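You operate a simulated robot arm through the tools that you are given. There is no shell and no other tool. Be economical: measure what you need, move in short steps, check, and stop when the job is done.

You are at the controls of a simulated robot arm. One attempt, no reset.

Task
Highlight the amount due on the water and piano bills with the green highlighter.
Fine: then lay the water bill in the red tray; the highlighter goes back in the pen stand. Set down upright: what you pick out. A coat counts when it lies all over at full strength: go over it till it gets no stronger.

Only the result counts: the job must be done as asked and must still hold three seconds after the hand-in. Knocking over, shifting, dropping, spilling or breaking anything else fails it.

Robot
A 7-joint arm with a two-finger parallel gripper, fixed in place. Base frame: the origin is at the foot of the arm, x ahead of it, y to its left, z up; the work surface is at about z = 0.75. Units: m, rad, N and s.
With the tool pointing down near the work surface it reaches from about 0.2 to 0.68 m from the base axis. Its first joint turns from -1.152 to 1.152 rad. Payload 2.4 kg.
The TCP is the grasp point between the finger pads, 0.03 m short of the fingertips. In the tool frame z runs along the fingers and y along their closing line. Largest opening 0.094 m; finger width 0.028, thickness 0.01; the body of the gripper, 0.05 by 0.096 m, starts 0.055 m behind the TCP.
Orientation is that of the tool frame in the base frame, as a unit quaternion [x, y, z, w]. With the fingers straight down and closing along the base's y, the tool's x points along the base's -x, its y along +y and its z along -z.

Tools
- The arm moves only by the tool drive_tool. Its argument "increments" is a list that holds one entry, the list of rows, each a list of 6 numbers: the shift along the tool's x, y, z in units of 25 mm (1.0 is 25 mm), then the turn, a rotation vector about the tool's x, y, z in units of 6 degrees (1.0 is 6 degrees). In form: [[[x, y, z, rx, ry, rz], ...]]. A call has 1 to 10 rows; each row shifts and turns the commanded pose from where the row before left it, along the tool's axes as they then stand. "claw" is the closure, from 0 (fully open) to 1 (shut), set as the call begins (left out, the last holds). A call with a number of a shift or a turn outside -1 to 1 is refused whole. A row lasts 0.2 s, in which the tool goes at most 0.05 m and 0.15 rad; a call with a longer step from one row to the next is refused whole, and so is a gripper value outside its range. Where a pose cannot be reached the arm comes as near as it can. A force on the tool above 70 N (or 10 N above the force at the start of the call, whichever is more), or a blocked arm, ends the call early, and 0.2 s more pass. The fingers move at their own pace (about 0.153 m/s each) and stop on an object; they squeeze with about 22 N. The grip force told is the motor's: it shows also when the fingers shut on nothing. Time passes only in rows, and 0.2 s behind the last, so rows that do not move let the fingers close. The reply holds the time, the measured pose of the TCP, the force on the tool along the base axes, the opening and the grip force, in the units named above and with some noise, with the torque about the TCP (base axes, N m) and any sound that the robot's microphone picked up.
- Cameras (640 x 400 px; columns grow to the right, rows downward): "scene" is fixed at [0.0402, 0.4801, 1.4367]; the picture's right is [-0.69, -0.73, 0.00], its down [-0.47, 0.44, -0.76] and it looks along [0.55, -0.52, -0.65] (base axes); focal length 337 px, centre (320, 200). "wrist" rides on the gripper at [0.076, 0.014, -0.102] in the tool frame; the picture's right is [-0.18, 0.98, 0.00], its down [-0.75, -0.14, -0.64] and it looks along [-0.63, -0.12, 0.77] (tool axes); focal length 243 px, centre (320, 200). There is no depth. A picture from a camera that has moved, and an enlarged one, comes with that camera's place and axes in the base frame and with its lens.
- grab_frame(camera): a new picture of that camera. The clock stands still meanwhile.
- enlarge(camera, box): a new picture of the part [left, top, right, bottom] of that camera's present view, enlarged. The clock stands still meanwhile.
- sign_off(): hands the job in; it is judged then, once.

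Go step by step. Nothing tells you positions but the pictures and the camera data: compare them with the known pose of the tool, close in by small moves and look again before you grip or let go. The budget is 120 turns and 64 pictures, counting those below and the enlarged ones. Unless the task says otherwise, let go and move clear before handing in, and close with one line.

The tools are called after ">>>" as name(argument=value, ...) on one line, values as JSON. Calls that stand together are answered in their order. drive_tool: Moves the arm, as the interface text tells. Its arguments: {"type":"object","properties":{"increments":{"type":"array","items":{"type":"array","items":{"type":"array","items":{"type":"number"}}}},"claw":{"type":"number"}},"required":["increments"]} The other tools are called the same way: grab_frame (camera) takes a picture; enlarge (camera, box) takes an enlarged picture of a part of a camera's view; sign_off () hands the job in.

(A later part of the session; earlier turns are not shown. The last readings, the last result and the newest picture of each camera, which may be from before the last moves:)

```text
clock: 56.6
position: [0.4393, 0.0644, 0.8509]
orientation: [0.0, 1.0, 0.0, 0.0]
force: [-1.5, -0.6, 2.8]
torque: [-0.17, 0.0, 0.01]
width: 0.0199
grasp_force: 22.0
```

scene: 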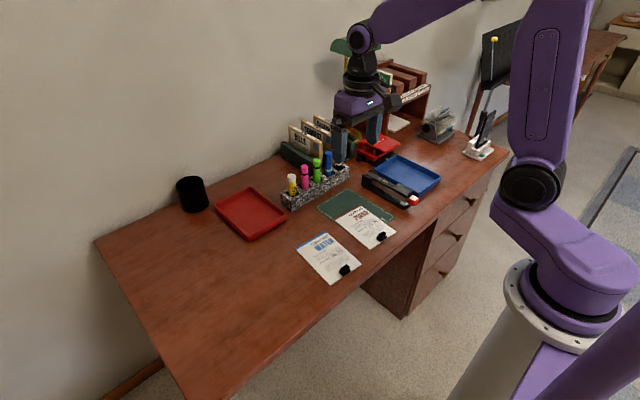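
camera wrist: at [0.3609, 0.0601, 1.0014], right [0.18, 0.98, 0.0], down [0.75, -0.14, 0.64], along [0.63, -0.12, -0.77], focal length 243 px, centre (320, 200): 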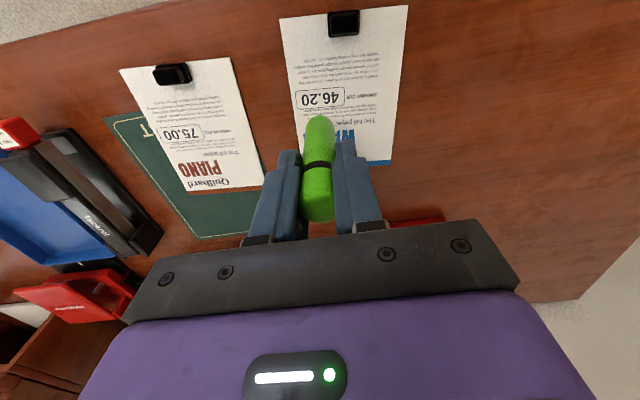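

>>> drive_tool(increments=[[[0.18, 0.017, 0.008, 0, 0, 0], [0.018, -0.19, 0, 0, 0, 0], [0.018, -0.19, 0, 0, 0, 0], [0.018, -0.19, 0, 0, 0, 0], [0.018, -0.19, 0, 0, 0, 0], [0.018, -0.19, 0, 0, 0, 0], [0.018, -0.19, 0, 0, 0, 0], [0.018, -0.19, 0, 0, 0, 0], [0.018, -0.19, 0, 0, 0, 0]]])

>>> drive_tool(increments=[[[-0.018, 0.19, 0, 0, 0, 0], [-0.018, 0.19, 0, 0, 0, 0], [-0.018, 0.19, 0, 0, 0, 0], [-0.018, 0.19, 0, 0, 0, 0], [-0.018, 0.19, 0, 0, 0, 0], [-0.018, 0.19, 0, 0, 0, 0], [-0.018, 0.19, 0, 0, 0, 0], [-0.018, 0.19, 0, 0, 0, 0]]])

>>> drive_tool(increments=[[[-0.18, -0.017, 0.006, 0, 0, 0], [0.018, -0.19, 0, 0, 0, 0], [0.018, -0.19, 0, 0, 0, 0], [0.018, -0.19, 0, 0, 0, 0], [0.018, -0.19, 0, 0, 0, 0], [0.018, -0.19, 0, 0, 0, 0], [0.018, -0.19, 0, 0, 0, 0], [0.018, -0.19, 0, 0, 0, 0], [0.018, -0.19, 0, 0, 0, 0]]])

>>> drive_tool(increments=[[[-0.18, -0.017, 0.004, 0, 0, 0], [-0.018, 0.19, 0, 0, 0, 0], [-0.018, 0.19, 0, 0, 0, 0], [-0.018, 0.19, 0, 0, 0, 0], [-0.018, 0.19, 0, 0, 0, 0], [-0.018, 0.19, 0, 0, 0, 0], [-0.018, 0.19, 0, 0, 0, 0], [-0.018, 0.19, 0, 0, 0, 0], [-0.018, 0.19, 0, 0, 0, 0]]])

>>> drive_tool(increments=[[[0, 0, -0.6, 0, 0, 0], [-0.5, 0, -0.6, 0, 0, 0], [-0.6, 0, 0, 0, 0, 0], [0, 0, 0, 0, 0, 0]]])

>>> enlarge(camera="scene", box=[324, 244, 356, 264])

>>> enlarge(camera="wrist", box=[260, 30, 340, 80])

```text
clock: 58.6
position: [0.4332, 0.025, 0.852]
orientation: [0.0, 1.0, 0.0, 0.0]
force: [0.7, 1.1, 4.0]
torque: [0.15, -0.06, 0.0]
width: 0.0199
grasp_force: 22.0
```

```text
clock: 60.4
position: [0.4349, 0.063, 0.849]
orientation: [0.0, 1.0, 0.0, 0.001]
force: [-0.1, -5.5, 13.4]
torque: [-0.51, -0.02, -0.03]
width: 0.02
grasp_force: 22.1
```

```text
clock: 62.4
position: [0.4365, 0.0259, 0.8509]
orientation: [0.0, 1.0, -0.001, 0.0]
force: [-0.1, -0.2, 0.4]
torque: [0.03, 0.0, -0.01]
width: 0.0202
grasp_force: 21.5
```

```text
clock: 64.4
position: [0.445, 0.0638, 0.8506]
orientation: [-0.001, 1.0, 0.0, -0.001]
force: [-0.3, -1.0, 0.1]
torque: [-0.01, -0.03, -0.01]
width: 0.0199
grasp_force: 21.6
```

```text
clock: 65.4
position: [0.4723, 0.0635, 0.8812]
orientation: [0.0, 1.0, 0.0, 0.0]
force: [-0.5, 0.5, -0.2]
torque: [-0.02, 0.0, -0.02]
width: 0.0201
grasp_force: 22.1
```

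```text
16.00 times, centred on (340, 254) of scene
camera zoom: at [0.0402, 0.4801, 1.4367], right [-0.69, -0.73, 0.0], down [-0.47, 0.44, -0.76], along [0.55, -0.52, -0.65], focal length 5396 px, centre (0, -664)
```

zoom: 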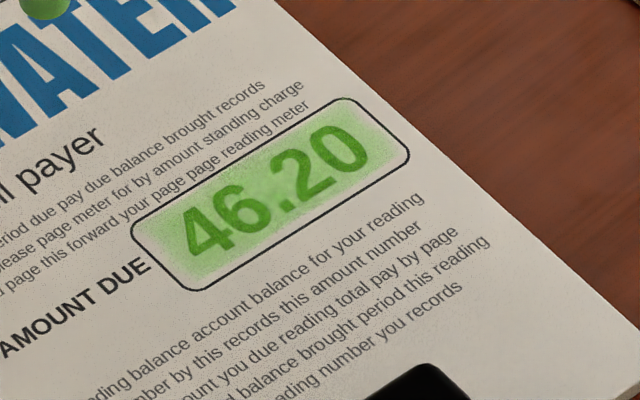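

```text
8.00 times, centred on (300, 55) of wrist
camera zoom: at [0.3969, 0.0788, 0.9828], right [0.18, 0.98, 0.0], down [0.75, -0.14, 0.64], along [0.63, -0.12, -0.77], focal length 1941 px, centre (480, 1360)
```

zoom: 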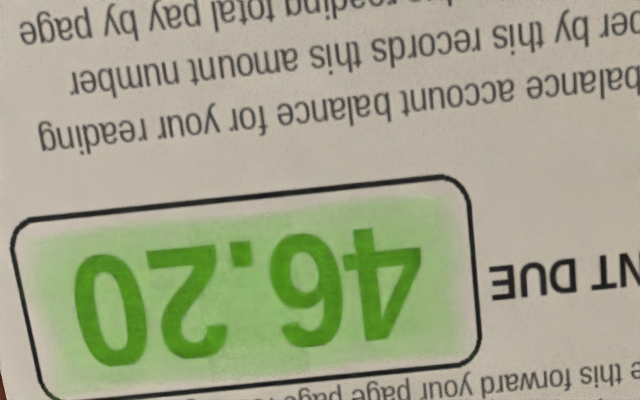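

>>> drive_tool(increments=[[[0.6, 0.02, 0, 0, 0, 0], [0.5, 0, 0, 0, 0, 0], [0, 0, 0.6, 0, 0, 0], [0, 0, 0.5, 0, 0, 0], [0, 0, 0.1, 0, 0, 0], [0, 0, 0.012, 0, 0, 0], [0, 0, 0.012, 0, 0, 0], [0, 0, 0, 0, 0, 0]]])

>>> drive_tool(increments=[[[0, 0, 0.012, 0, 0, 0], [0, 0, 0, 0, 0, 0]]])

```text
clock: 67.2
position: [0.4432, 0.0641, 0.8498]
orientation: [0.0, 1.0, 0.001, -0.001]
force: [-0.6, 0.2, -0.5]
torque: [0.0, -0.02, 0.01]
width: 0.0198
grasp_force: 22.5
```

```text
clock: 67.8
position: [0.4445, 0.0638, 0.8503]
orientation: [0.0, 1.0, 0.001, -0.001]
force: [-0.3, 0.0, 3.2]
torque: [0.01, 0.06, -0.01]
width: 0.0197
grasp_force: 21.9
```

>>> drive_tool(increments=[[[0, 0, 0.012, 0, 0, 0], [0.018, -0.19, 0, 0, 0, 0], [0.018, -0.19, 0.002, 0, 0, 0], [0.018, -0.19, 0.002, 0, 0, 0], [0.018, -0.19, 0.002, 0, 0, 0], [0.018, -0.19, 0, 0, 0, 0], [0.018, -0.19, 0, 0, 0, 0], [0.018, -0.19, 0, 0, 0, 0], [0.018, -0.19, 0, 0, 0, 0]]])

>>> drive_tool(increments=[[[0.18, 0.017, 0.004, 0, 0, 0], [-0.018, 0.19, 0, 0, 0, 0], [-0.018, 0.19, 0, 0, 0, 0], [-0.018, 0.19, 0, 0, 0, 0], [-0.018, 0.19, 0, 0, 0, 0], [-0.018, 0.19, 0, 0, 0, 0], [-0.018, 0.19, 0, 0, 0, 0], [-0.018, 0.19, 0, 0, 0, 0], [-0.018, 0.19, 0, 0, 0, 0]]])

>>> drive_tool(increments=[[[0.18, 0.017, 0.006, 0, 0, 0], [0.018, -0.19, 0, 0, 0, 0], [0.018, -0.19, 0, 0, 0, 0], [0.018, -0.19, 0, 0, 0, 0], [0.018, -0.19, 0, 0, 0, 0], [0.018, -0.19, 0, 0, 0, 0], [0.018, -0.19, 0, 0, 0, 0], [0.018, -0.19, 0, 0, 0, 0], [0.018, -0.19, 0, 0, 0, 0]]])

>>> drive_tool(increments=[[[-0.018, 0.19, 0.004, 0, 0, 0], [-0.018, 0.19, 0, 0, 0, 0], [-0.018, 0.19, 0, 0, 0, 0], [-0.018, 0.19, 0, 0, 0, 0], [-0.018, 0.19, 0, 0, 0, 0], [-0.018, 0.19, 0, 0, 0, 0], [-0.018, 0.19, 0, 0, 0, 0], [-0.018, 0.19, 0, 0, 0, 0]]])

>>> drive_tool(increments=[[[-0.18, -0.017, 0.004, 0, 0, 0], [0.018, -0.19, 0, 0, 0, 0], [0.018, -0.19, 0, 0, 0, 0], [0.018, -0.19, 0, 0, 0, 0], [0.018, -0.19, 0, 0, 0, 0], [0.018, -0.19, 0, 0, 0, 0], [0.018, -0.19, 0, 0, 0, 0], [0.018, -0.19, 0, 0, 0, 0], [0.018, -0.19, 0, 0, 0, 0]]])

>>> drive_tool(increments=[[[-0.18, -0.017, 0.006, 0, 0, 0], [-0.018, 0.19, 0, 0, 0, 0], [-0.018, 0.19, 0, 0, 0, 0], [-0.018, 0.19, 0, 0, 0, 0], [-0.018, 0.19, 0, 0, 0, 0], [-0.018, 0.19, 0, 0, 0, 0], [-0.018, 0.19, 0, 0, 0, 0], [-0.018, 0.19, 0, 0, 0, 0], [-0.018, 0.19, 0, 0, 0, 0]]])

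```text
clock: 69.8
position: [0.4427, 0.0247, 0.8495]
orientation: [-0.001, 1.0, 0.0, 0.0]
force: [0.9, 4.8, 12.0]
torque: [0.42, 0.03, 0.0]
width: 0.0198
grasp_force: 21.9
```

```text
clock: 71.8
position: [0.4383, 0.0642, 0.8485]
orientation: [-0.001, 1.0, 0.001, 0.0]
force: [-0.7, -1.5, 2.2]
torque: [-0.12, 0.01, 0.03]
width: 0.0197
grasp_force: 21.7
```

```text
clock: 73.8
position: [0.432, 0.0266, 0.8496]
orientation: [0.0, 1.0, 0.0, 0.0]
force: [0.9, 2.8, 9.0]
torque: [0.37, -0.08, -0.02]
width: 0.0198
grasp_force: 22.3
```

```text
clock: 75.6
position: [0.4329, 0.0642, 0.8491]
orientation: [0.0, 1.0, 0.0, 0.0]
force: [-0.5, 0.1, -0.2]
torque: [0.03, 0.05, -0.01]
width: 0.0199
grasp_force: 21.7
```

```text
clock: 77.6
position: [0.4373, 0.0254, 0.8502]
orientation: [0.0, 1.0, 0.0, 0.0]
force: [0.2, -0.1, -0.8]
torque: [-0.03, 0.02, -0.02]
width: 0.02
grasp_force: 21.6
```

```text
clock: 79.6
position: [0.4429, 0.065, 0.8486]
orientation: [-0.001, 1.0, 0.0, -0.002]
force: [0.3, -2.3, 4.5]
torque: [-0.18, 0.02, 0.02]
width: 0.0199
grasp_force: 21.9
```

>>> drive_tool(increments=[[[0, 0, -0.6, 0, 0, 0], [-0.5, 0, -0.6, 0, 0, 0], [-0.6, 0, 0, 0, 0, 0], [0, 0, 0, 0, 0, 0]]])

>>> enlarge(camera="scene", box=[324, 244, 356, 264])

>>> enlarge(camera="wrist", box=[260, 30, 340, 80])

```text
clock: 80.6
position: [0.4711, 0.0651, 0.8784]
orientation: [0.001, 1.0, 0.0, 0.0]
force: [0.2, 0.6, 0.2]
torque: [0.01, 0.01, 0.01]
width: 0.02
grasp_force: 21.8
```

```text
16.00 times, centred on (340, 254) of scene
camera zoom: at [0.0402, 0.4801, 1.4367], right [-0.69, -0.73, 0.0], down [-0.47, 0.44, -0.76], along [0.55, -0.52, -0.65], focal length 5396 px, centre (0, -664)
```

zoom: 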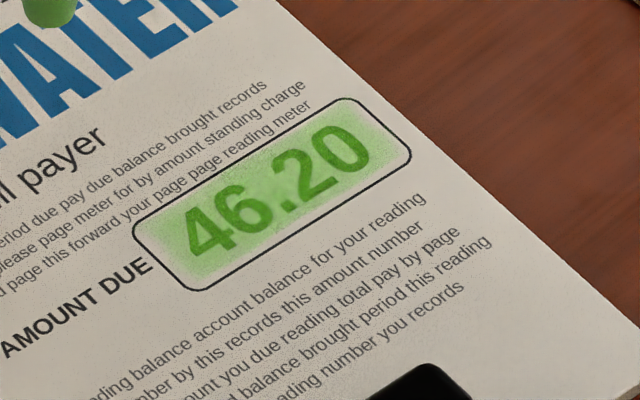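

```text
8.00 times, centred on (300, 55) of wrist
camera zoom: at [0.3952, 0.0786, 0.9804], right [0.18, 0.98, 0.0], down [0.75, -0.14, 0.64], along [0.63, -0.12, -0.77], focal length 1941 px, centre (480, 1360)
```

zoom: 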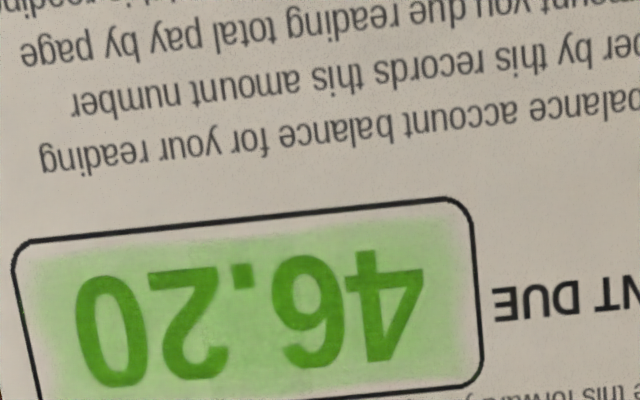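

Nearly saturated. One more pass, with cross strokes over the whole box, to even out the light spots.

>>> drive_tool(increments=[[[0.6, 0, 0, 0, 0, 0], [0.5, 0, 0, 0, 0, 0], [0, 0, 0.6, 0, 0, 0], [0, 0, 0.5, 0, 0, 0], [0, 0, 0.1, 0, 0, 0], [0, 0, 0.01, 0, 0, 0], [0, 0, 0.01, 0, 0, 0], [0, 0, 0, 0, 0, 0]]])

>>> drive_tool(increments=[[[0.2, 0.019, 0.01, 0, 0, 0], [0.2, 0.019, 0, 0, 0, 0], [0.016, -0.16, 0, 0, 0, 0], [-0.2, -0.019, 0, 0, 0, 0], [-0.2, -0.019, 0, 0, 0, 0], [0.016, -0.16, 0.004, 0, 0, 0], [0.2, 0.019, 0, 0, 0, 0], [0.2, 0.019, 0, 0, 0, 0], [0.016, -0.16, 0, 0, 0, 0]]])

>>> drive_tool(increments=[[[-0.2, -0.019, 0.005, 0, 0, 0], [-0.2, -0.019, 0, 0, 0, 0], [0.016, -0.16, 0, 0, 0, 0], [0.2, 0.019, 0, 0, 0, 0], [0.2, 0.019, 0, 0, 0, 0], [0.016, -0.16, 0.004, 0, 0, 0], [-0.2, -0.019, 0, 0, 0, 0], [-0.2, -0.019, 0, 0, 0, 0], [0.016, -0.16, 0, 0, 0, 0]]])

>>> drive_tool(increments=[[[0.2, 0.019, 0.005, 0, 0, 0], [0.2, 0.019, 0, 0, 0, 0], [0.016, -0.16, 0, 0, 0, 0], [-0.2, -0.019, 0, 0, 0, 0], [-0.2, -0.019, 0, 0, 0, 0], [0.016, -0.16, 0.004, 0, 0, 0], [0.2, 0.019, 0, 0, 0, 0], [0.2, 0.019, 0, 0, 0, 0]]])

>>> drive_tool(increments=[[[0.016, -0.16, 0.006, 0, 0, 0], [-0.2, -0.019, 0, 0, 0, 0], [-0.2, -0.019, 0, 0, 0, 0], [-0.016, 0.16, 0, 0, 0, 0], [-0.018, 0.18, 0, 0, 0, 0], [-0.018, 0.18, 0.004, 0, 0, 0], [-0.018, 0.18, 0, 0, 0, 0], [-0.018, 0.18, 0, 0, 0, 0], [-0.018, 0.18, 0, 0, 0, 0], [-0.018, 0.18, 0, 0, 0, 0]]])

>>> drive_tool(increments=[[[0, 0, -0.6, 0, 0, 0], [-0.5, 0, -0.6, 0, 0, 0], [-0.6, 0, 0, 0, 0, 0], [0, 0, 0, 0, 0, 0]]])

>>> enlarge(camera="scene", box=[324, 244, 356, 264])

>>> enlarge(camera="wrist", box=[250, 30, 330, 80])

```text
clock: 82.4
position: [0.4441, 0.0648, 0.8489]
orientation: [0.0, 1.0, 0.001, 0.0]
force: [-1.8, 1.4, 8.2]
torque: [0.1, 0.22, 0.02]
width: 0.0201
grasp_force: 22.0
```

```text
clock: 84.4
position: [0.4325, 0.053, 0.849]
orientation: [0.0, 1.0, 0.0, 0.0]
force: [0.2, -0.1, -0.1]
torque: [-0.02, -0.03, 0.0]
width: 0.0201
grasp_force: 21.8
```

```text
clock: 86.4
position: [0.4424, 0.0393, 0.8478]
orientation: [0.001, 1.0, 0.0, 0.0]
force: [-0.7, 0.6, -0.5]
torque: [0.04, 0.0, 0.0]
width: 0.0202
grasp_force: 22.0
```

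```text
clock: 88.2
position: [0.4315, 0.0326, 0.8473]
orientation: [0.0, 1.0, 0.0, -0.001]
force: [0.4, 0.5, -0.2]
torque: [-0.03, 0.01, -0.01]
width: 0.0202
grasp_force: 21.4
```

```text
clock: 90.4
position: [0.4428, 0.0585, 0.8473]
orientation: [-0.001, 1.0, 0.0, 0.0]
force: [0.2, 0.1, 1.2]
torque: [0.02, 0.0, 0.01]
width: 0.02
grasp_force: 21.9
```

```text
clock: 91.4
position: [0.4714, 0.0596, 0.8769]
orientation: [0.0, 1.0, -0.001, -0.001]
force: [-0.2, -0.5, -0.6]
torque: [0.0, 0.01, 0.03]
width: 0.0198
grasp_force: 21.3
```

```text
16.00 times, centred on (340, 254) of scene
camera zoom: at [0.0402, 0.4801, 1.4367], right [-0.69, -0.73, 0.0], down [-0.47, 0.44, -0.76], along [0.55, -0.52, -0.65], focal length 5396 px, centre (0, -664)
```

zoom: 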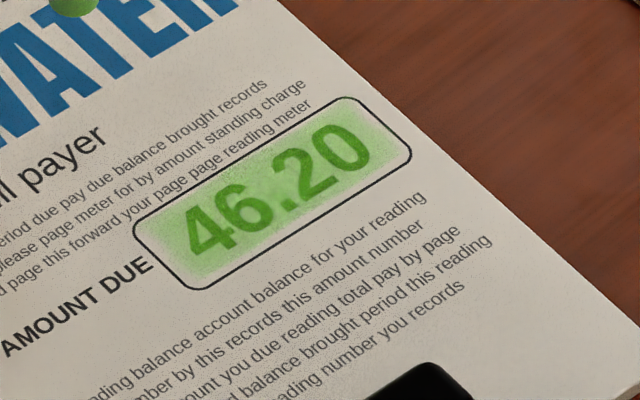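

```text
8.00 times, centred on (290, 55) of wrist
camera zoom: at [0.3956, 0.0736, 0.9784], right [0.18, 0.98, 0.0], down [0.75, -0.14, 0.64], along [0.63, -0.12, -0.77], focal length 1941 px, centre (560, 1360)
```

zoom: 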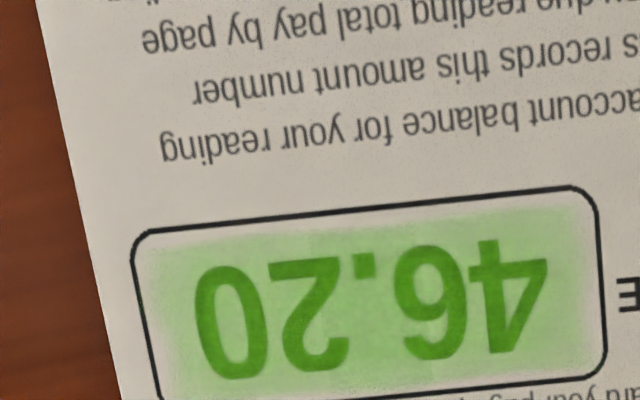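

The coat looks even apart from perhaps a faint patch above the decimal point; I'll enlarge to check.

>>> enlarge(camera="wrist", box=[262, 50, 330, 92])

>>> enlarge(camera="scene", box=[330, 248, 346, 259])

```text
9.41 times, centred on (296, 71) of wrist
camera zoom: at [0.3956, 0.0736, 0.9784], right [0.18, 0.98, 0.0], down [0.75, -0.14, 0.64], along [0.63, -0.12, -0.77], focal length 2284 px, centre (546, 1414)
```

zoom: 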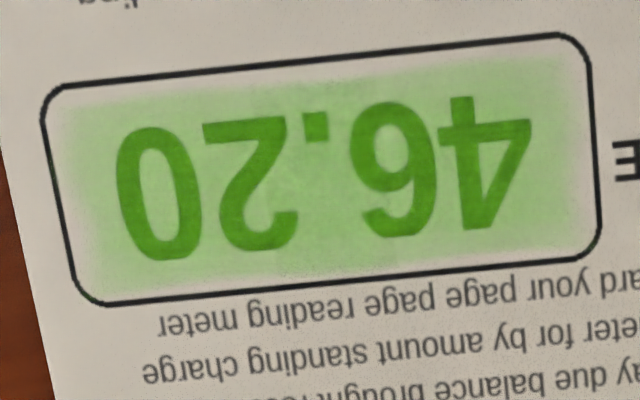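

```text
16.00 times, centred on (338, 254) of scene
camera zoom: at [0.0402, 0.4801, 1.4367], right [-0.69, -0.73, 0.0], down [-0.47, 0.44, -0.76], along [0.55, -0.52, -0.65], focal length 5396 px, centre (32, -656)
```

zoom: 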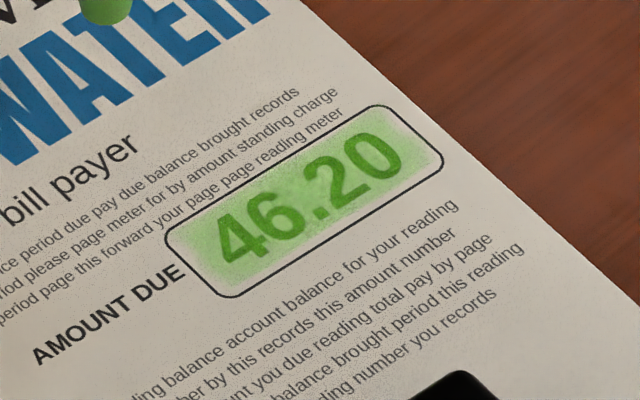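

The middle third, around the decimal point, is still a shade paler. I'll work that zone specifically, checking contact force.

>>> drive_tool(increments=[[[0.6, -0.2, 0, 0, 0, 0], [0.5, 0, 0, 0, 0, 0], [0, 0, 0.6, 0, 0, 0], [0, 0, 0.5, 0, 0, 0], [0, 0, 0.1, 0, 0, 0], [0, 0, 0.01, 0, 0, 0], [0, 0, 0.01, 0, 0, 0], [0, 0, 0, 0, 0, 0]]])

>>> drive_tool(increments=[[[0, 0, 0.008, 0, 0, 0], [0.014, -0.15, 0, 0, 0, 0], [0.014, -0.15, 0, 0, 0, 0], [0.014, -0.15, 0, 0, 0, 0], [0.014, -0.15, 0, 0, 0, 0]]])

>>> drive_tool(increments=[[[0.1, 0.01, 0.008, 0, 0, 0], [-0.014, 0.15, 0, 0, 0, 0], [-0.014, 0.15, 0, 0, 0, 0], [-0.014, 0.15, 0, 0, 0, 0], [-0.014, 0.15, 0, 0, 0, 0]]])

>>> drive_tool(increments=[[[0.1, 0.01, 0.008, 0, 0, 0], [0.014, -0.15, 0, 0, 0, 0], [0.014, -0.15, 0, 0, 0, 0], [0.014, -0.15, 0, 0, 0, 0], [0.014, -0.15, 0, 0, 0, 0]]])

>>> drive_tool(increments=[[[0.1, 0.01, 0.008, 0, 0, 0], [-0.014, 0.15, 0, 0, 0, 0], [-0.014, 0.15, 0, 0, 0, 0], [-0.014, 0.15, 0, 0, 0, 0], [-0.014, 0.15, 0, 0, 0, 0]]])

>>> drive_tool(increments=[[[0.08, 0.01, 0.004, 0, 0, 0], [0.014, -0.15, 0, 0, 0, 0], [0.014, -0.15, 0, 0, 0, 0], [0.014, -0.15, 0, 0, 0, 0], [0.014, -0.15, 0, 0, 0, 0]]])

```text
clock: 93.2
position: [0.4431, 0.0535, 0.8479]
orientation: [-0.001, 1.0, 0.0, -0.001]
force: [-1.0, 3.7, 8.4]
torque: [0.28, 0.09, -0.03]
width: 0.02
grasp_force: 21.6
```

```text
clock: 94.4
position: [0.4434, 0.0391, 0.8479]
orientation: [-0.001, 1.0, 0.0, 0.001]
force: [-0.2, 5.3, 18.1]
torque: [0.6, -0.06, -0.02]
width: 0.02
grasp_force: 22.2
```

```text
clock: 95.6
position: [0.4417, 0.0546, 0.8471]
orientation: [-0.001, 1.0, 0.0, -0.001]
force: [-0.2, -0.1, 0.7]
torque: [-0.04, -0.04, -0.03]
width: 0.0199
grasp_force: 22.2
```

```text
clock: 96.8
position: [0.4376, 0.0391, 0.847]
orientation: [0.001, 1.0, 0.0, 0.0]
force: [0.0, -0.6, 0.3]
torque: [0.02, -0.03, -0.02]
width: 0.0202
grasp_force: 22.2
```

```text
clock: 98.0
position: [0.4349, 0.0533, 0.846]
orientation: [-0.001, 1.0, 0.0, 0.0]
force: [1.2, -5.4, 12.4]
torque: [-0.4, -0.1, -0.02]
width: 0.0201
grasp_force: 21.8
```

```text
clock: 99.2
position: [0.4317, 0.0412, 0.8474]
orientation: [0.0, 1.0, 0.0, 0.0]
force: [-0.3, -0.3, 0.1]
torque: [0.02, 0.0, 0.04]
width: 0.0198
grasp_force: 21.2
```

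>>> drive_tool(increments=[[[0, 0, 0.012, 0, 0, 0], [-0.014, 0.15, 0, 0, 0, 0], [-0.014, 0.15, 0, 0, 0, 0], [-0.014, 0.15, 0, 0, 0, 0], [-0.014, 0.15, 0, 0, 0, 0]]])

>>> drive_tool(increments=[[[-0.1, -0.01, 0.008, 0, 0, 0], [0.014, -0.15, 0, 0, 0, 0], [0.014, -0.15, 0, 0, 0, 0], [0.014, -0.15, 0, 0, 0, 0], [0.014, -0.15, 0, 0, 0, 0]]])

>>> drive_tool(increments=[[[-0.1, -0.01, 0.006, 0, 0, 0], [-0.014, 0.15, 0, 0, 0, 0], [-0.014, 0.15, 0, 0, 0, 0], [-0.014, 0.15, 0, 0, 0, 0], [-0.014, 0.15, 0, 0, 0, 0]]])

>>> drive_tool(increments=[[[-0.1, -0.01, 0.006, 0, 0, 0], [0.014, -0.15, 0, 0, 0, 0], [0.014, -0.15, 0, 0, 0, 0], [0.014, -0.15, 0, 0, 0, 0], [0.014, -0.15, 0, 0, 0, 0]]])

>>> drive_tool(increments=[[[-0.1, -0.01, 0.006, 0, 0, 0], [-0.014, 0.15, 0, 0, 0, 0], [-0.014, 0.15, 0, 0, 0, 0], [-0.014, 0.15, 0, 0, 0, 0], [-0.014, 0.15, 0, 0, 0, 0]]])

>>> drive_tool(increments=[[[0, 0, -0.6, 0, 0, 0], [-0.5, 0.2, -0.6, 0, 0, 0], [-0.6, 0, 0, 0, 0, 0], [0, 0, 0, 0, 0, 0]]])

>>> enlarge(camera="wrist", box=[262, 50, 330, 92])

>>> enlarge(camera="scene", box=[324, 244, 356, 264])

```text
clock: 100.4
position: [0.434, 0.0548, 0.8458]
orientation: [0.0, 1.0, -0.001, 0.0]
force: [0.5, -3.2, 5.4]
torque: [-0.24, -0.01, -0.02]
width: 0.0198
grasp_force: 22.3
```

```text
clock: 101.6
position: [0.4356, 0.0399, 0.8448]
orientation: [-0.001, 1.0, 0.0, 0.001]
force: [1.9, 6.7, 19.7]
torque: [0.67, -0.14, -0.03]
width: 0.0201
grasp_force: 21.7
```

```text
clock: 102.8
position: [0.4391, 0.0559, 0.8458]
orientation: [-0.001, 1.0, 0.0, 0.0]
force: [-0.6, -0.1, -0.7]
torque: [0.02, 0.0, 0.03]
width: 0.0201
grasp_force: 21.8
```

```text
clock: 104.0
position: [0.4395, 0.0384, 0.8446]
orientation: [0.0, 1.0, 0.0, 0.0]
force: [0.4, 0.9, -0.6]
torque: [-0.05, -0.01, -0.01]
width: 0.0202
grasp_force: 22.2
```

```text
clock: 105.2
position: [0.4441, 0.0537, 0.8458]
orientation: [0.0, 1.0, 0.0, 0.0]
force: [0.2, -0.4, 0.0]
torque: [0.0, -0.01, 0.0]
width: 0.0202
grasp_force: 22.0
```

```text
clock: 106.2
position: [0.4717, 0.0594, 0.8765]
orientation: [0.0, 1.0, 0.001, 0.0]
force: [0.0, -0.1, -0.3]
torque: [-0.01, 0.0, 0.0]
width: 0.02
grasp_force: 21.4
```

```text
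9.41 times, centred on (296, 71) of wrist
camera zoom: at [0.3963, 0.0732, 0.9778], right [0.18, 0.98, 0.0], down [0.75, -0.14, 0.64], along [0.63, -0.12, -0.77], focal length 2284 px, centre (546, 1414)
```

zoom: 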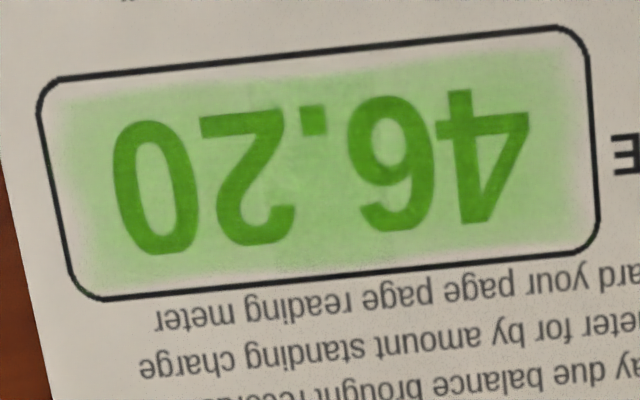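

```text
16.00 times, centred on (340, 254) of scene
camera zoom: at [0.0402, 0.4801, 1.4367], right [-0.69, -0.73, 0.0], down [-0.47, 0.44, -0.76], along [0.55, -0.52, -0.65], focal length 5396 px, centre (0, -664)
```

zoom: 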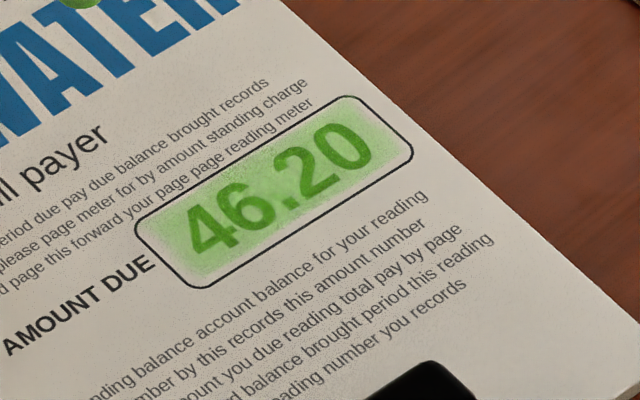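

The water coat no longer gets stronger. I'll move over the piano bill and look at its box, expected near (0.446, -0.110).

>>> drive_tool(increments=[[[0, -0.4, -0.3, 0, 0, 0], [0, -0.8, -0.3, 0, 0, 0], [0, -0.8, 0, 0, 0, 0], [0, -0.8, 0, 0, 0, 0], [0, -0.8, 0, 0, 0, 0], [0, -0.8, 0, 0, 0, 0], [0, -0.8, 0, 0, 0, 0], [0, -0.8, 0, 0, 0, 0], [0, -0.5, 0.3, 0, 0, 0], [0, 0, 0.3, 0, 0, 0]]])

>>> enlarge(camera="wrist", box=[240, 20, 400, 120])

```text
clock: 108.4
position: [0.4721, -0.1047, 0.8745]
orientation: [0.0, 1.0, 0.0, 0.0]
force: [0.5, -0.6, 0.3]
torque: [-0.03, -0.01, 0.01]
width: 0.0202
grasp_force: 21.8
```

```text
4.00 times, centred on (320, 70) of wrist
camera zoom: at [0.3959, -0.0901, 0.9768], right [0.18, 0.98, 0.0], down [0.75, -0.14, 0.64], along [0.63, -0.12, -0.77], focal length 970 px, centre (320, 720)
```

zoom: 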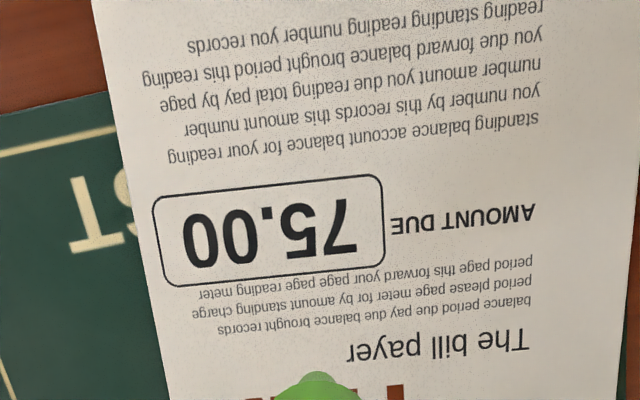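

The piano box centre is (0.4456, -0.1104) at the same angle. I'll come down at its upper left end in small steps.

>>> drive_tool(increments=[[[0.81, 0.47, 0, 0, 0, 0], [0, 0, 0.5, 0, 0, 0], [0, 0, 0.5, 0, 0, 0], [0, 0, 0.04, 0, 0, 0], [0, 0, 0, 0, 0, 0]]])

>>> drive_tool(increments=[[[0, 0, 0.03, 0, 0, 0], [0, 0, 0.03, 0, 0, 0], [0, 0, 0, 0, 0, 0]]])

>>> drive_tool(increments=[[[0, 0, 0.03, 0, 0, 0], [0, 0, 0, 0, 0, 0]]])

>>> drive_tool(increments=[[[0, 0, 0.02, 0, 0, 0], [0, 0, 0, 0, 0, 0]]])

```text
clock: 109.6
position: [0.4507, -0.0903, 0.8512]
orientation: [0.0, 1.0, 0.001, 0.0]
force: [0.7, 0.2, -0.1]
torque: [-0.01, 0.01, 0.03]
width: 0.0201
grasp_force: 22.5
```

```text
clock: 110.4
position: [0.4515, -0.0916, 0.8473]
orientation: [0.0, 1.0, 0.0, -0.001]
force: [-0.1, 0.5, -0.6]
torque: [0.0, -0.02, 0.01]
width: 0.0199
grasp_force: 21.7
```

```text
clock: 111.0
position: [0.4508, -0.0911, 0.8467]
orientation: [0.0, 1.0, 0.001, 0.0]
force: [0.5, 0.7, 0.0]
torque: [-0.01, -0.01, -0.03]
width: 0.02
grasp_force: 22.0
```

```text
clock: 111.6
position: [0.4505, -0.0923, 0.8462]
orientation: [-0.001, 1.0, 0.001, 0.0]
force: [-0.4, -0.5, 0.6]
torque: [0.0, -0.03, -0.03]
width: 0.0203
grasp_force: 22.0
```

>>> drive_tool(increments=[[[0, 0, 0.02, 0, 0, 0], [0, 0, 0, 0, 0, 0]]])

>>> drive_tool(increments=[[[0, 0, 0.016, 0, 0, 0], [0, 0, 0, 0, 0, 0]]])

```text
clock: 112.2
position: [0.451, -0.0928, 0.846]
orientation: [0.0, 1.0, 0.0, 0.0]
force: [0.7, -0.4, 0.3]
torque: [0.01, 0.01, 0.0]
width: 0.0203
grasp_force: 22.1
```

```text
clock: 112.8
position: [0.4512, -0.0917, 0.846]
orientation: [-0.001, 1.0, 0.0, 0.0]
force: [0.7, 0.5, 0.6]
torque: [-0.02, 0.0, 0.0]
width: 0.0201
grasp_force: 21.6
```

>>> drive_tool(increments=[[[0, 0, 0.02, 0, 0, 0], [0, 0, 0, 0, 0, 0]]])

>>> drive_tool(increments=[[[0, 0, 0.02, 0, 0, 0], [0, 0, 0, 0, 0, 0]]])

```text
clock: 113.4
position: [0.4512, -0.0928, 0.8444]
orientation: [0.0, 1.0, 0.0, 0.0]
force: [-0.3, -0.3, 2.2]
torque: [-0.02, 0.0, -0.01]
width: 0.0204
grasp_force: 22.0
```

```text
clock: 114.0
position: [0.4531, -0.0921, 0.8441]
orientation: [0.0, 1.0, 0.0, 0.0]
force: [-1.1, -0.8, 3.7]
torque: [-0.06, -0.01, 0.04]
width: 0.0201
grasp_force: 21.7
```

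In contact. I'll do the first full cycle on the piano box.

>>> drive_tool(increments=[[[0.018, -0.18, 0.01, 0, 0, 0], [0.018, -0.18, 0, 0, 0, 0], [0.018, -0.18, 0, 0, 0, 0], [0.018, -0.18, 0, 0, 0, 0], [0.018, -0.18, 0, 0, 0, 0], [0.018, -0.18, 0, 0, 0, 0], [0.018, -0.18, 0, 0, 0, 0], [0.018, -0.18, 0, 0, 0, 0]]])

>>> drive_tool(increments=[[[0.18, 0.017, 0.004, 0, 0, 0], [-0.018, 0.19, 0, 0, 0, 0], [-0.018, 0.19, 0, 0, 0, 0], [-0.018, 0.19, 0, 0, 0, 0], [-0.018, 0.19, 0, 0, 0, 0], [-0.018, 0.19, 0, 0, 0, 0], [-0.018, 0.19, 0, 0, 0, 0], [-0.018, 0.19, 0, 0, 0, 0], [-0.018, 0.19, 0, 0, 0, 0]]])

>>> drive_tool(increments=[[[0.18, 0.017, 0.006, 0, 0, 0], [0.018, -0.19, 0, 0, 0, 0], [0.018, -0.19, 0, 0, 0, 0], [0.018, -0.19, 0, 0, 0, 0], [0.018, -0.19, 0, 0, 0, 0], [0.018, -0.19, 0, 0, 0, 0], [0.018, -0.19, 0, 0, 0, 0], [0.018, -0.19, 0, 0, 0, 0], [0.018, -0.19, 0, 0, 0, 0]]])

>>> enlarge(camera="scene", box=[362, 211, 394, 231])

```text
clock: 115.8
position: [0.4496, -0.1277, 0.8436]
orientation: [-0.001, 1.0, -0.001, 0.001]
force: [0.3, 4.4, 13.1]
torque: [0.4, -0.06, -0.03]
width: 0.0199
grasp_force: 22.2
```

```text
clock: 117.8
position: [0.4469, -0.0878, 0.8449]
orientation: [-0.001, 1.0, 0.0, 0.0]
force: [0.2, -0.9, -0.6]
torque: [0.01, 0.0, 0.01]
width: 0.0201
grasp_force: 21.8
```

```text
clock: 119.8
position: [0.4387, -0.1281, 0.8448]
orientation: [0.0, 1.0, 0.0, -0.001]
force: [-0.8, 0.7, 0.3]
torque: [0.02, -0.03, 0.02]
width: 0.02
grasp_force: 22.3
```

```text
16.00 times, centred on (378, 221) of scene
camera zoom: at [0.0402, 0.4801, 1.4367], right [-0.69, -0.73, 0.0], down [-0.47, 0.44, -0.76], along [0.55, -0.52, -0.65], focal length 5396 px, centre (-608, -136)
```

zoom: 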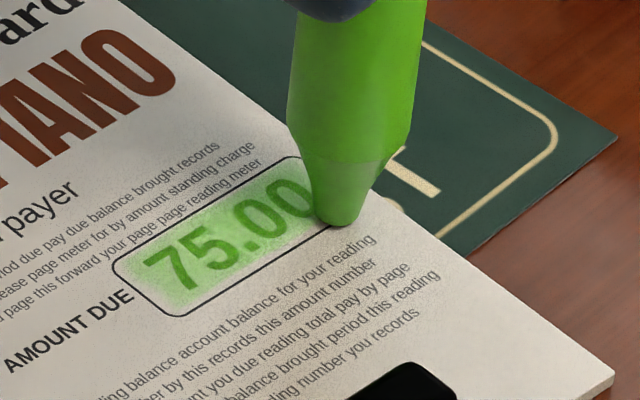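

>>> drive_tool(increments=[[[0, 0, 0.014, 0, 0, 0], [-0.018, 0.19, 0, 0, 0, 0], [-0.018, 0.19, 0, 0, 0, 0], [-0.018, 0.19, 0, 0, 0, 0], [-0.018, 0.19, 0, 0, 0, 0], [-0.018, 0.19, 0, 0, 0, 0], [-0.018, 0.19, 0, 0, 0, 0], [-0.018, 0.19, 0, 0, 0, 0], [-0.018, 0.19, 0, 0, 0, 0]]])

>>> drive_tool(increments=[[[-0.18, -0.017, 0.006, 0, 0, 0], [0.018, -0.19, 0, 0, 0, 0], [0.018, -0.19, 0, 0, 0, 0], [0.018, -0.19, 0, 0, 0, 0], [0.018, -0.19, 0, 0, 0, 0], [0.018, -0.19, 0, 0, 0, 0], [0.018, -0.19, 0, 0, 0, 0], [0.018, -0.19, 0, 0, 0, 0], [0.018, -0.19, 0, 0, 0, 0]]])

>>> drive_tool(increments=[[[-0.18, -0.017, 0.006, 0, 0, 0], [-0.018, 0.19, 0, 0, 0, 0], [-0.018, 0.19, 0, 0, 0, 0], [-0.018, 0.19, 0, 0, 0, 0], [-0.018, 0.19, 0, 0, 0, 0], [-0.018, 0.19, 0, 0, 0, 0], [-0.018, 0.19, 0, 0, 0, 0], [-0.018, 0.19, 0, 0, 0, 0], [-0.018, 0.19, 0, 0, 0, 0]]])

>>> drive_tool(increments=[[[0, 0, 0.008, 0, 0, 0], [0.018, -0.19, 0, 0, 0, 0], [0.018, -0.19, 0, 0, 0, 0], [0.018, -0.19, 0, 0, 0, 0], [0.018, -0.19, 0, 0, 0, 0], [0.018, -0.19, 0, 0, 0, 0], [0.018, -0.19, 0, 0, 0, 0], [0.018, -0.19, 0, 0, 0, 0], [0.018, -0.19, 0, 0, 0, 0]]])

>>> drive_tool(increments=[[[0.18, 0.017, 0.006, 0, 0, 0], [-0.018, 0.19, 0, 0, 0, 0], [-0.018, 0.19, 0, 0, 0, 0], [-0.018, 0.19, 0, 0, 0, 0], [-0.018, 0.19, 0, 0, 0, 0], [-0.018, 0.19, 0, 0, 0, 0], [-0.018, 0.19, 0, 0, 0, 0], [-0.018, 0.19, 0, 0, 0, 0], [-0.018, 0.19, 0, 0, 0, 0]]])

>>> drive_tool(increments=[[[0.18, 0.017, 0.006, 0, 0, 0], [0.018, -0.19, 0, 0, 0, 0], [0.018, -0.19, 0, 0, 0, 0], [0.018, -0.19, 0, 0, 0, 0], [0.018, -0.19, 0, 0, 0, 0], [0.018, -0.19, 0, 0, 0, 0], [0.018, -0.19, 0, 0, 0, 0], [0.018, -0.19, 0, 0, 0, 0], [0.018, -0.19, 0, 0, 0, 0]]])

```text
clock: 121.8
position: [0.4426, -0.0873, 0.8443]
orientation: [-0.001, 1.0, 0.001, 0.0]
force: [-0.5, -2.8, 5.6]
torque: [-0.2, -0.01, -0.01]
width: 0.0201
grasp_force: 22.2
```

```text
clock: 123.8
position: [0.444, -0.128, 0.844]
orientation: [-0.001, 1.0, -0.001, 0.0]
force: [0.0, -0.1, 0.0]
torque: [0.0, 0.02, 0.02]
width: 0.0201
grasp_force: 21.8
```

```text
clock: 125.8
position: [0.452, -0.0879, 0.8435]
orientation: [-0.001, 1.0, 0.0, 0.001]
force: [-0.5, -0.4, 0.5]
torque: [-0.03, -0.01, 0.0]
width: 0.0202
grasp_force: 21.7
```

```text
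clock: 127.8
position: [0.4472, -0.1283, 0.8438]
orientation: [0.001, 1.0, 0.0, 0.001]
force: [0.6, 2.4, 7.8]
torque: [0.22, -0.04, 0.02]
width: 0.02
grasp_force: 22.1
```

```text
clock: 129.8
position: [0.448, -0.0869, 0.8425]
orientation: [0.0, 1.0, 0.0, 0.0]
force: [-0.5, -5.6, 15.4]
torque: [-0.48, 0.08, 0.02]
width: 0.0205
grasp_force: 22.0
```

```text
clock: 131.8
position: [0.4389, -0.1273, 0.843]
orientation: [0.0, 1.0, 0.0, -0.001]
force: [-1.0, -0.5, 0.4]
torque: [0.02, -0.01, -0.01]
width: 0.0202
grasp_force: 21.9
```

>>> drive_tool(increments=[[[0, 0, -0.6, 0, 0, 0], [-0.7, 0.6, -0.6, 0, 0, 0], [-0.7, 0.6, 0, 0, 0, 0], [0, 0.3, 0, 0, 0, 0]]])

>>> enlarge(camera="wrist", box=[262, 40, 342, 90])

>>> enlarge(camera="scene", box=[362, 211, 394, 231])

```text
clock: 132.8
position: [0.4742, -0.0865, 0.8744]
orientation: [0.0, 1.0, 0.0, 0.0]
force: [0.3, -0.1, -0.2]
torque: [0.04, 0.03, 0.05]
width: 0.0201
grasp_force: 22.3
```

```text
8.00 times, centred on (302, 65) of wrist
camera zoom: at [0.3989, -0.072, 0.9755], right [0.18, 0.98, 0.0], down [0.75, -0.14, 0.64], along [0.63, -0.12, -0.77], focal length 1941 px, centre (464, 1280)
```

zoom: 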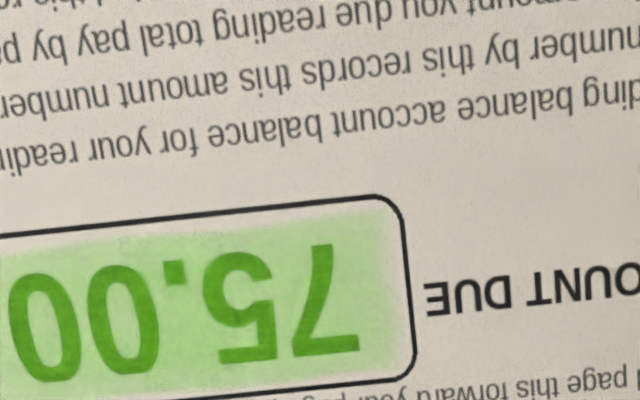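

```text
16.00 times, centred on (378, 221) of scene
camera zoom: at [0.0402, 0.4801, 1.4367], right [-0.69, -0.73, 0.0], down [-0.47, 0.44, -0.76], along [0.55, -0.52, -0.65], focal length 5396 px, centre (-608, -136)
```

zoom: 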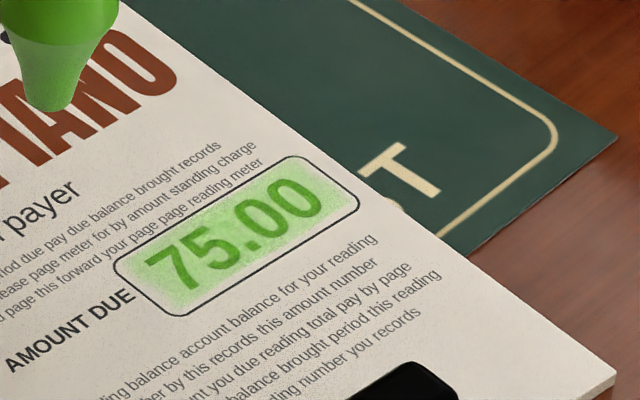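

Good but slightly uneven at the right end. One more full cycle.

>>> drive_tool(increments=[[[0.9, -0.26, 0, 0, 0, 0], [0, 0, 0.6, 0, 0, 0], [0, 0, 0.5, 0, 0, 0], [0, 0, 0.1, 0, 0, 0], [0, 0, 0.015, 0, 0, 0], [0, 0, 0, 0, 0, 0]]])

>>> drive_tool(increments=[[[0, 0, 0.015, 0, 0, 0], [0, 0, 0, 0, 0, 0]]])

```text
clock: 134.2
position: [0.4524, -0.0958, 0.8423]
orientation: [0.0, 1.0, 0.0, 0.001]
force: [-1.5, -0.4, 8.3]
torque: [-0.07, 0.08, 0.0]
width: 0.0203
grasp_force: 22.4
```

```text
clock: 134.8
position: [0.4506, -0.0949, 0.8425]
orientation: [-0.001, 1.0, 0.0, 0.0]
force: [1.4, -1.8, 12.8]
torque: [-0.09, -0.08, -0.02]
width: 0.0201
grasp_force: 22.2
```

>>> drive_tool(increments=[[[0.018, -0.18, 0, 0, 0, 0], [0.018, -0.18, 0, 0, 0, 0], [0.018, -0.18, 0, 0, 0, 0], [0.018, -0.18, 0, 0, 0, 0], [0.018, -0.18, 0, 0, 0, 0], [0.018, -0.18, 0, 0, 0, 0], [0.018, -0.18, 0, 0, 0, 0], [0.018, -0.18, 0, 0, 0, 0]]])

>>> drive_tool(increments=[[[0.18, 0.017, 0.01, 0, 0, 0], [-0.018, 0.19, 0, 0, 0, 0], [-0.018, 0.19, 0, 0, 0, 0], [-0.018, 0.19, 0, 0, 0, 0], [-0.018, 0.19, 0, 0, 0, 0], [-0.018, 0.19, 0, 0, 0, 0], [-0.018, 0.19, 0, 0, 0, 0], [-0.018, 0.19, 0, 0, 0, 0], [-0.018, 0.19, 0, 0, 0, 0]]])

>>> drive_tool(increments=[[[0.18, 0.017, 0.01, 0, 0, 0], [0.018, -0.19, 0, 0, 0, 0], [0.018, -0.19, 0, 0, 0, 0], [0.018, -0.19, 0, 0, 0, 0], [0.018, -0.19, 0, 0, 0, 0], [0.018, -0.19, 0, 0, 0, 0], [0.018, -0.19, 0, 0, 0, 0], [0.018, -0.19, 0, 0, 0, 0], [0.018, -0.19, 0, 0, 0, 0]]])

>>> drive_tool(increments=[[[0, 0, 0.01, 0, 0, 0], [-0.018, 0.19, 0, 0, 0, 0], [-0.018, 0.19, 0, 0, 0, 0], [-0.018, 0.19, 0, 0, 0, 0], [-0.018, 0.19, 0, 0, 0, 0], [-0.018, 0.19, 0, 0, 0, 0], [-0.018, 0.19, 0, 0, 0, 0], [-0.018, 0.19, 0, 0, 0, 0], [-0.018, 0.19, 0, 0, 0, 0]]])

>>> drive_tool(increments=[[[-0.18, -0.017, 0.01, 0, 0, 0], [0.018, -0.19, 0, 0, 0, 0], [0.018, -0.19, 0, 0, 0, 0], [0.018, -0.19, 0, 0, 0, 0], [0.018, -0.19, 0, 0, 0, 0], [0.018, -0.19, 0, 0, 0, 0], [0.018, -0.19, 0, 0, 0, 0], [0.018, -0.19, 0, 0, 0, 0], [0.018, -0.19, 0, 0, 0, 0]]])

>>> drive_tool(increments=[[[-0.18, -0.017, 0.01, 0, 0, 0], [0.18, 0.017, 0, 0, 0, 0], [0.18, 0.017, 0, 0, 0, 0], [-0.018, 0.17, 0, 0, 0, 0], [-0.18, -0.017, 0, 0, 0, 0], [-0.18, -0.017, 0, 0, 0, 0], [-0.018, 0.19, 0, 0, 0, 0], [-0.018, 0.19, 0, 0, 0, 0], [-0.018, 0.19, 0, 0, 0, 0], [-0.018, 0.19, 0, 0, 0, 0]]])

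>>> drive_tool(increments=[[[0, 0, -0.6, 0, 0, 0], [-0.5, 0, -0.6, 0, 0, 0], [-0.6, 0, 0, 0, 0, 0], [0, 0, 0, 0, 0, 0]]])

>>> enlarge(camera="wrist", box=[262, 50, 342, 100])

>>> enlarge(camera="scene", box=[362, 211, 394, 231])

```text
clock: 136.6
position: [0.45, -0.131, 0.8431]
orientation: [0.0, 1.0, 0.0, 0.0]
force: [-0.2, 0.5, 2.2]
torque: [0.04, 0.01, 0.01]
width: 0.0199
grasp_force: 22.2
```

```text
clock: 138.6
position: [0.4479, -0.0939, 0.8413]
orientation: [0.0, 1.0, 0.0, -0.001]
force: [0.5, -6.0, 14.6]
torque: [-0.5, -0.01, 0.01]
width: 0.0202
grasp_force: 21.7
```

```text
clock: 140.6
position: [0.4388, -0.131, 0.8419]
orientation: [0.0, 1.0, 0.0, 0.0]
force: [-0.1, 0.4, 0.3]
torque: [0.01, 0.01, 0.02]
width: 0.0204
grasp_force: 21.9
```

```text
clock: 142.6
position: [0.442, -0.0922, 0.8415]
orientation: [0.0, 1.0, 0.0, -0.001]
force: [-0.8, -2.1, 6.0]
torque: [-0.24, 0.06, 0.01]
width: 0.0202
grasp_force: 22.1
```

```text
clock: 144.6
position: [0.4441, -0.1304, 0.8415]
orientation: [0.0, 1.0, 0.0, 0.001]
force: [-0.1, 1.9, 3.4]
torque: [0.1, 0.02, 0.0]
width: 0.02
grasp_force: 21.8
```

```text
clock: 146.8
position: [0.451, -0.1095, 0.8422]
orientation: [0.0, 1.0, 0.001, 0.0]
force: [0.6, -0.2, -1.1]
torque: [0.01, 0.02, 0.04]
width: 0.0197
grasp_force: 21.6
```

```text
clock: 147.8
position: [0.478, -0.1083, 0.871]
orientation: [0.0, 1.0, 0.0, 0.0]
force: [0.6, 0.5, 0.0]
torque: [0.02, 0.03, -0.01]
width: 0.0201
grasp_force: 22.3
```

```text
8.00 times, centred on (302, 75) of wrist
camera zoom: at [0.4022, -0.0945, 0.9729], right [0.18, 0.98, 0.0], down [0.75, -0.14, 0.64], along [0.63, -0.12, -0.77], focal length 1941 px, centre (464, 1200)
```

zoom: 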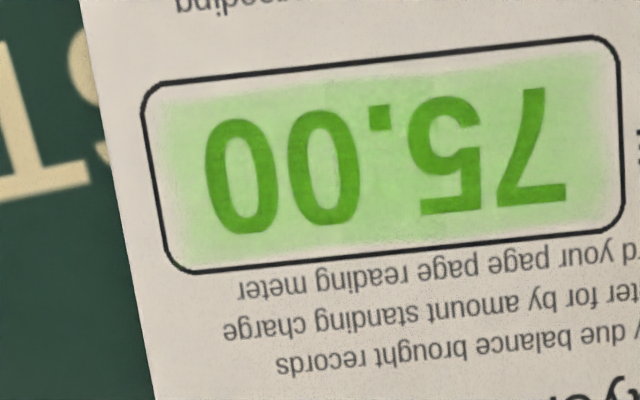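

```text
16.00 times, centred on (378, 221) of scene
camera zoom: at [0.0402, 0.4801, 1.4367], right [-0.69, -0.73, 0.0], down [-0.47, 0.44, -0.76], along [0.55, -0.52, -0.65], focal length 5396 px, centre (-608, -136)
```

zoom: 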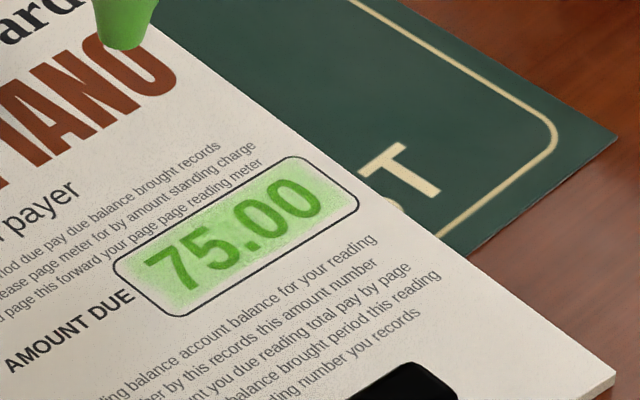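

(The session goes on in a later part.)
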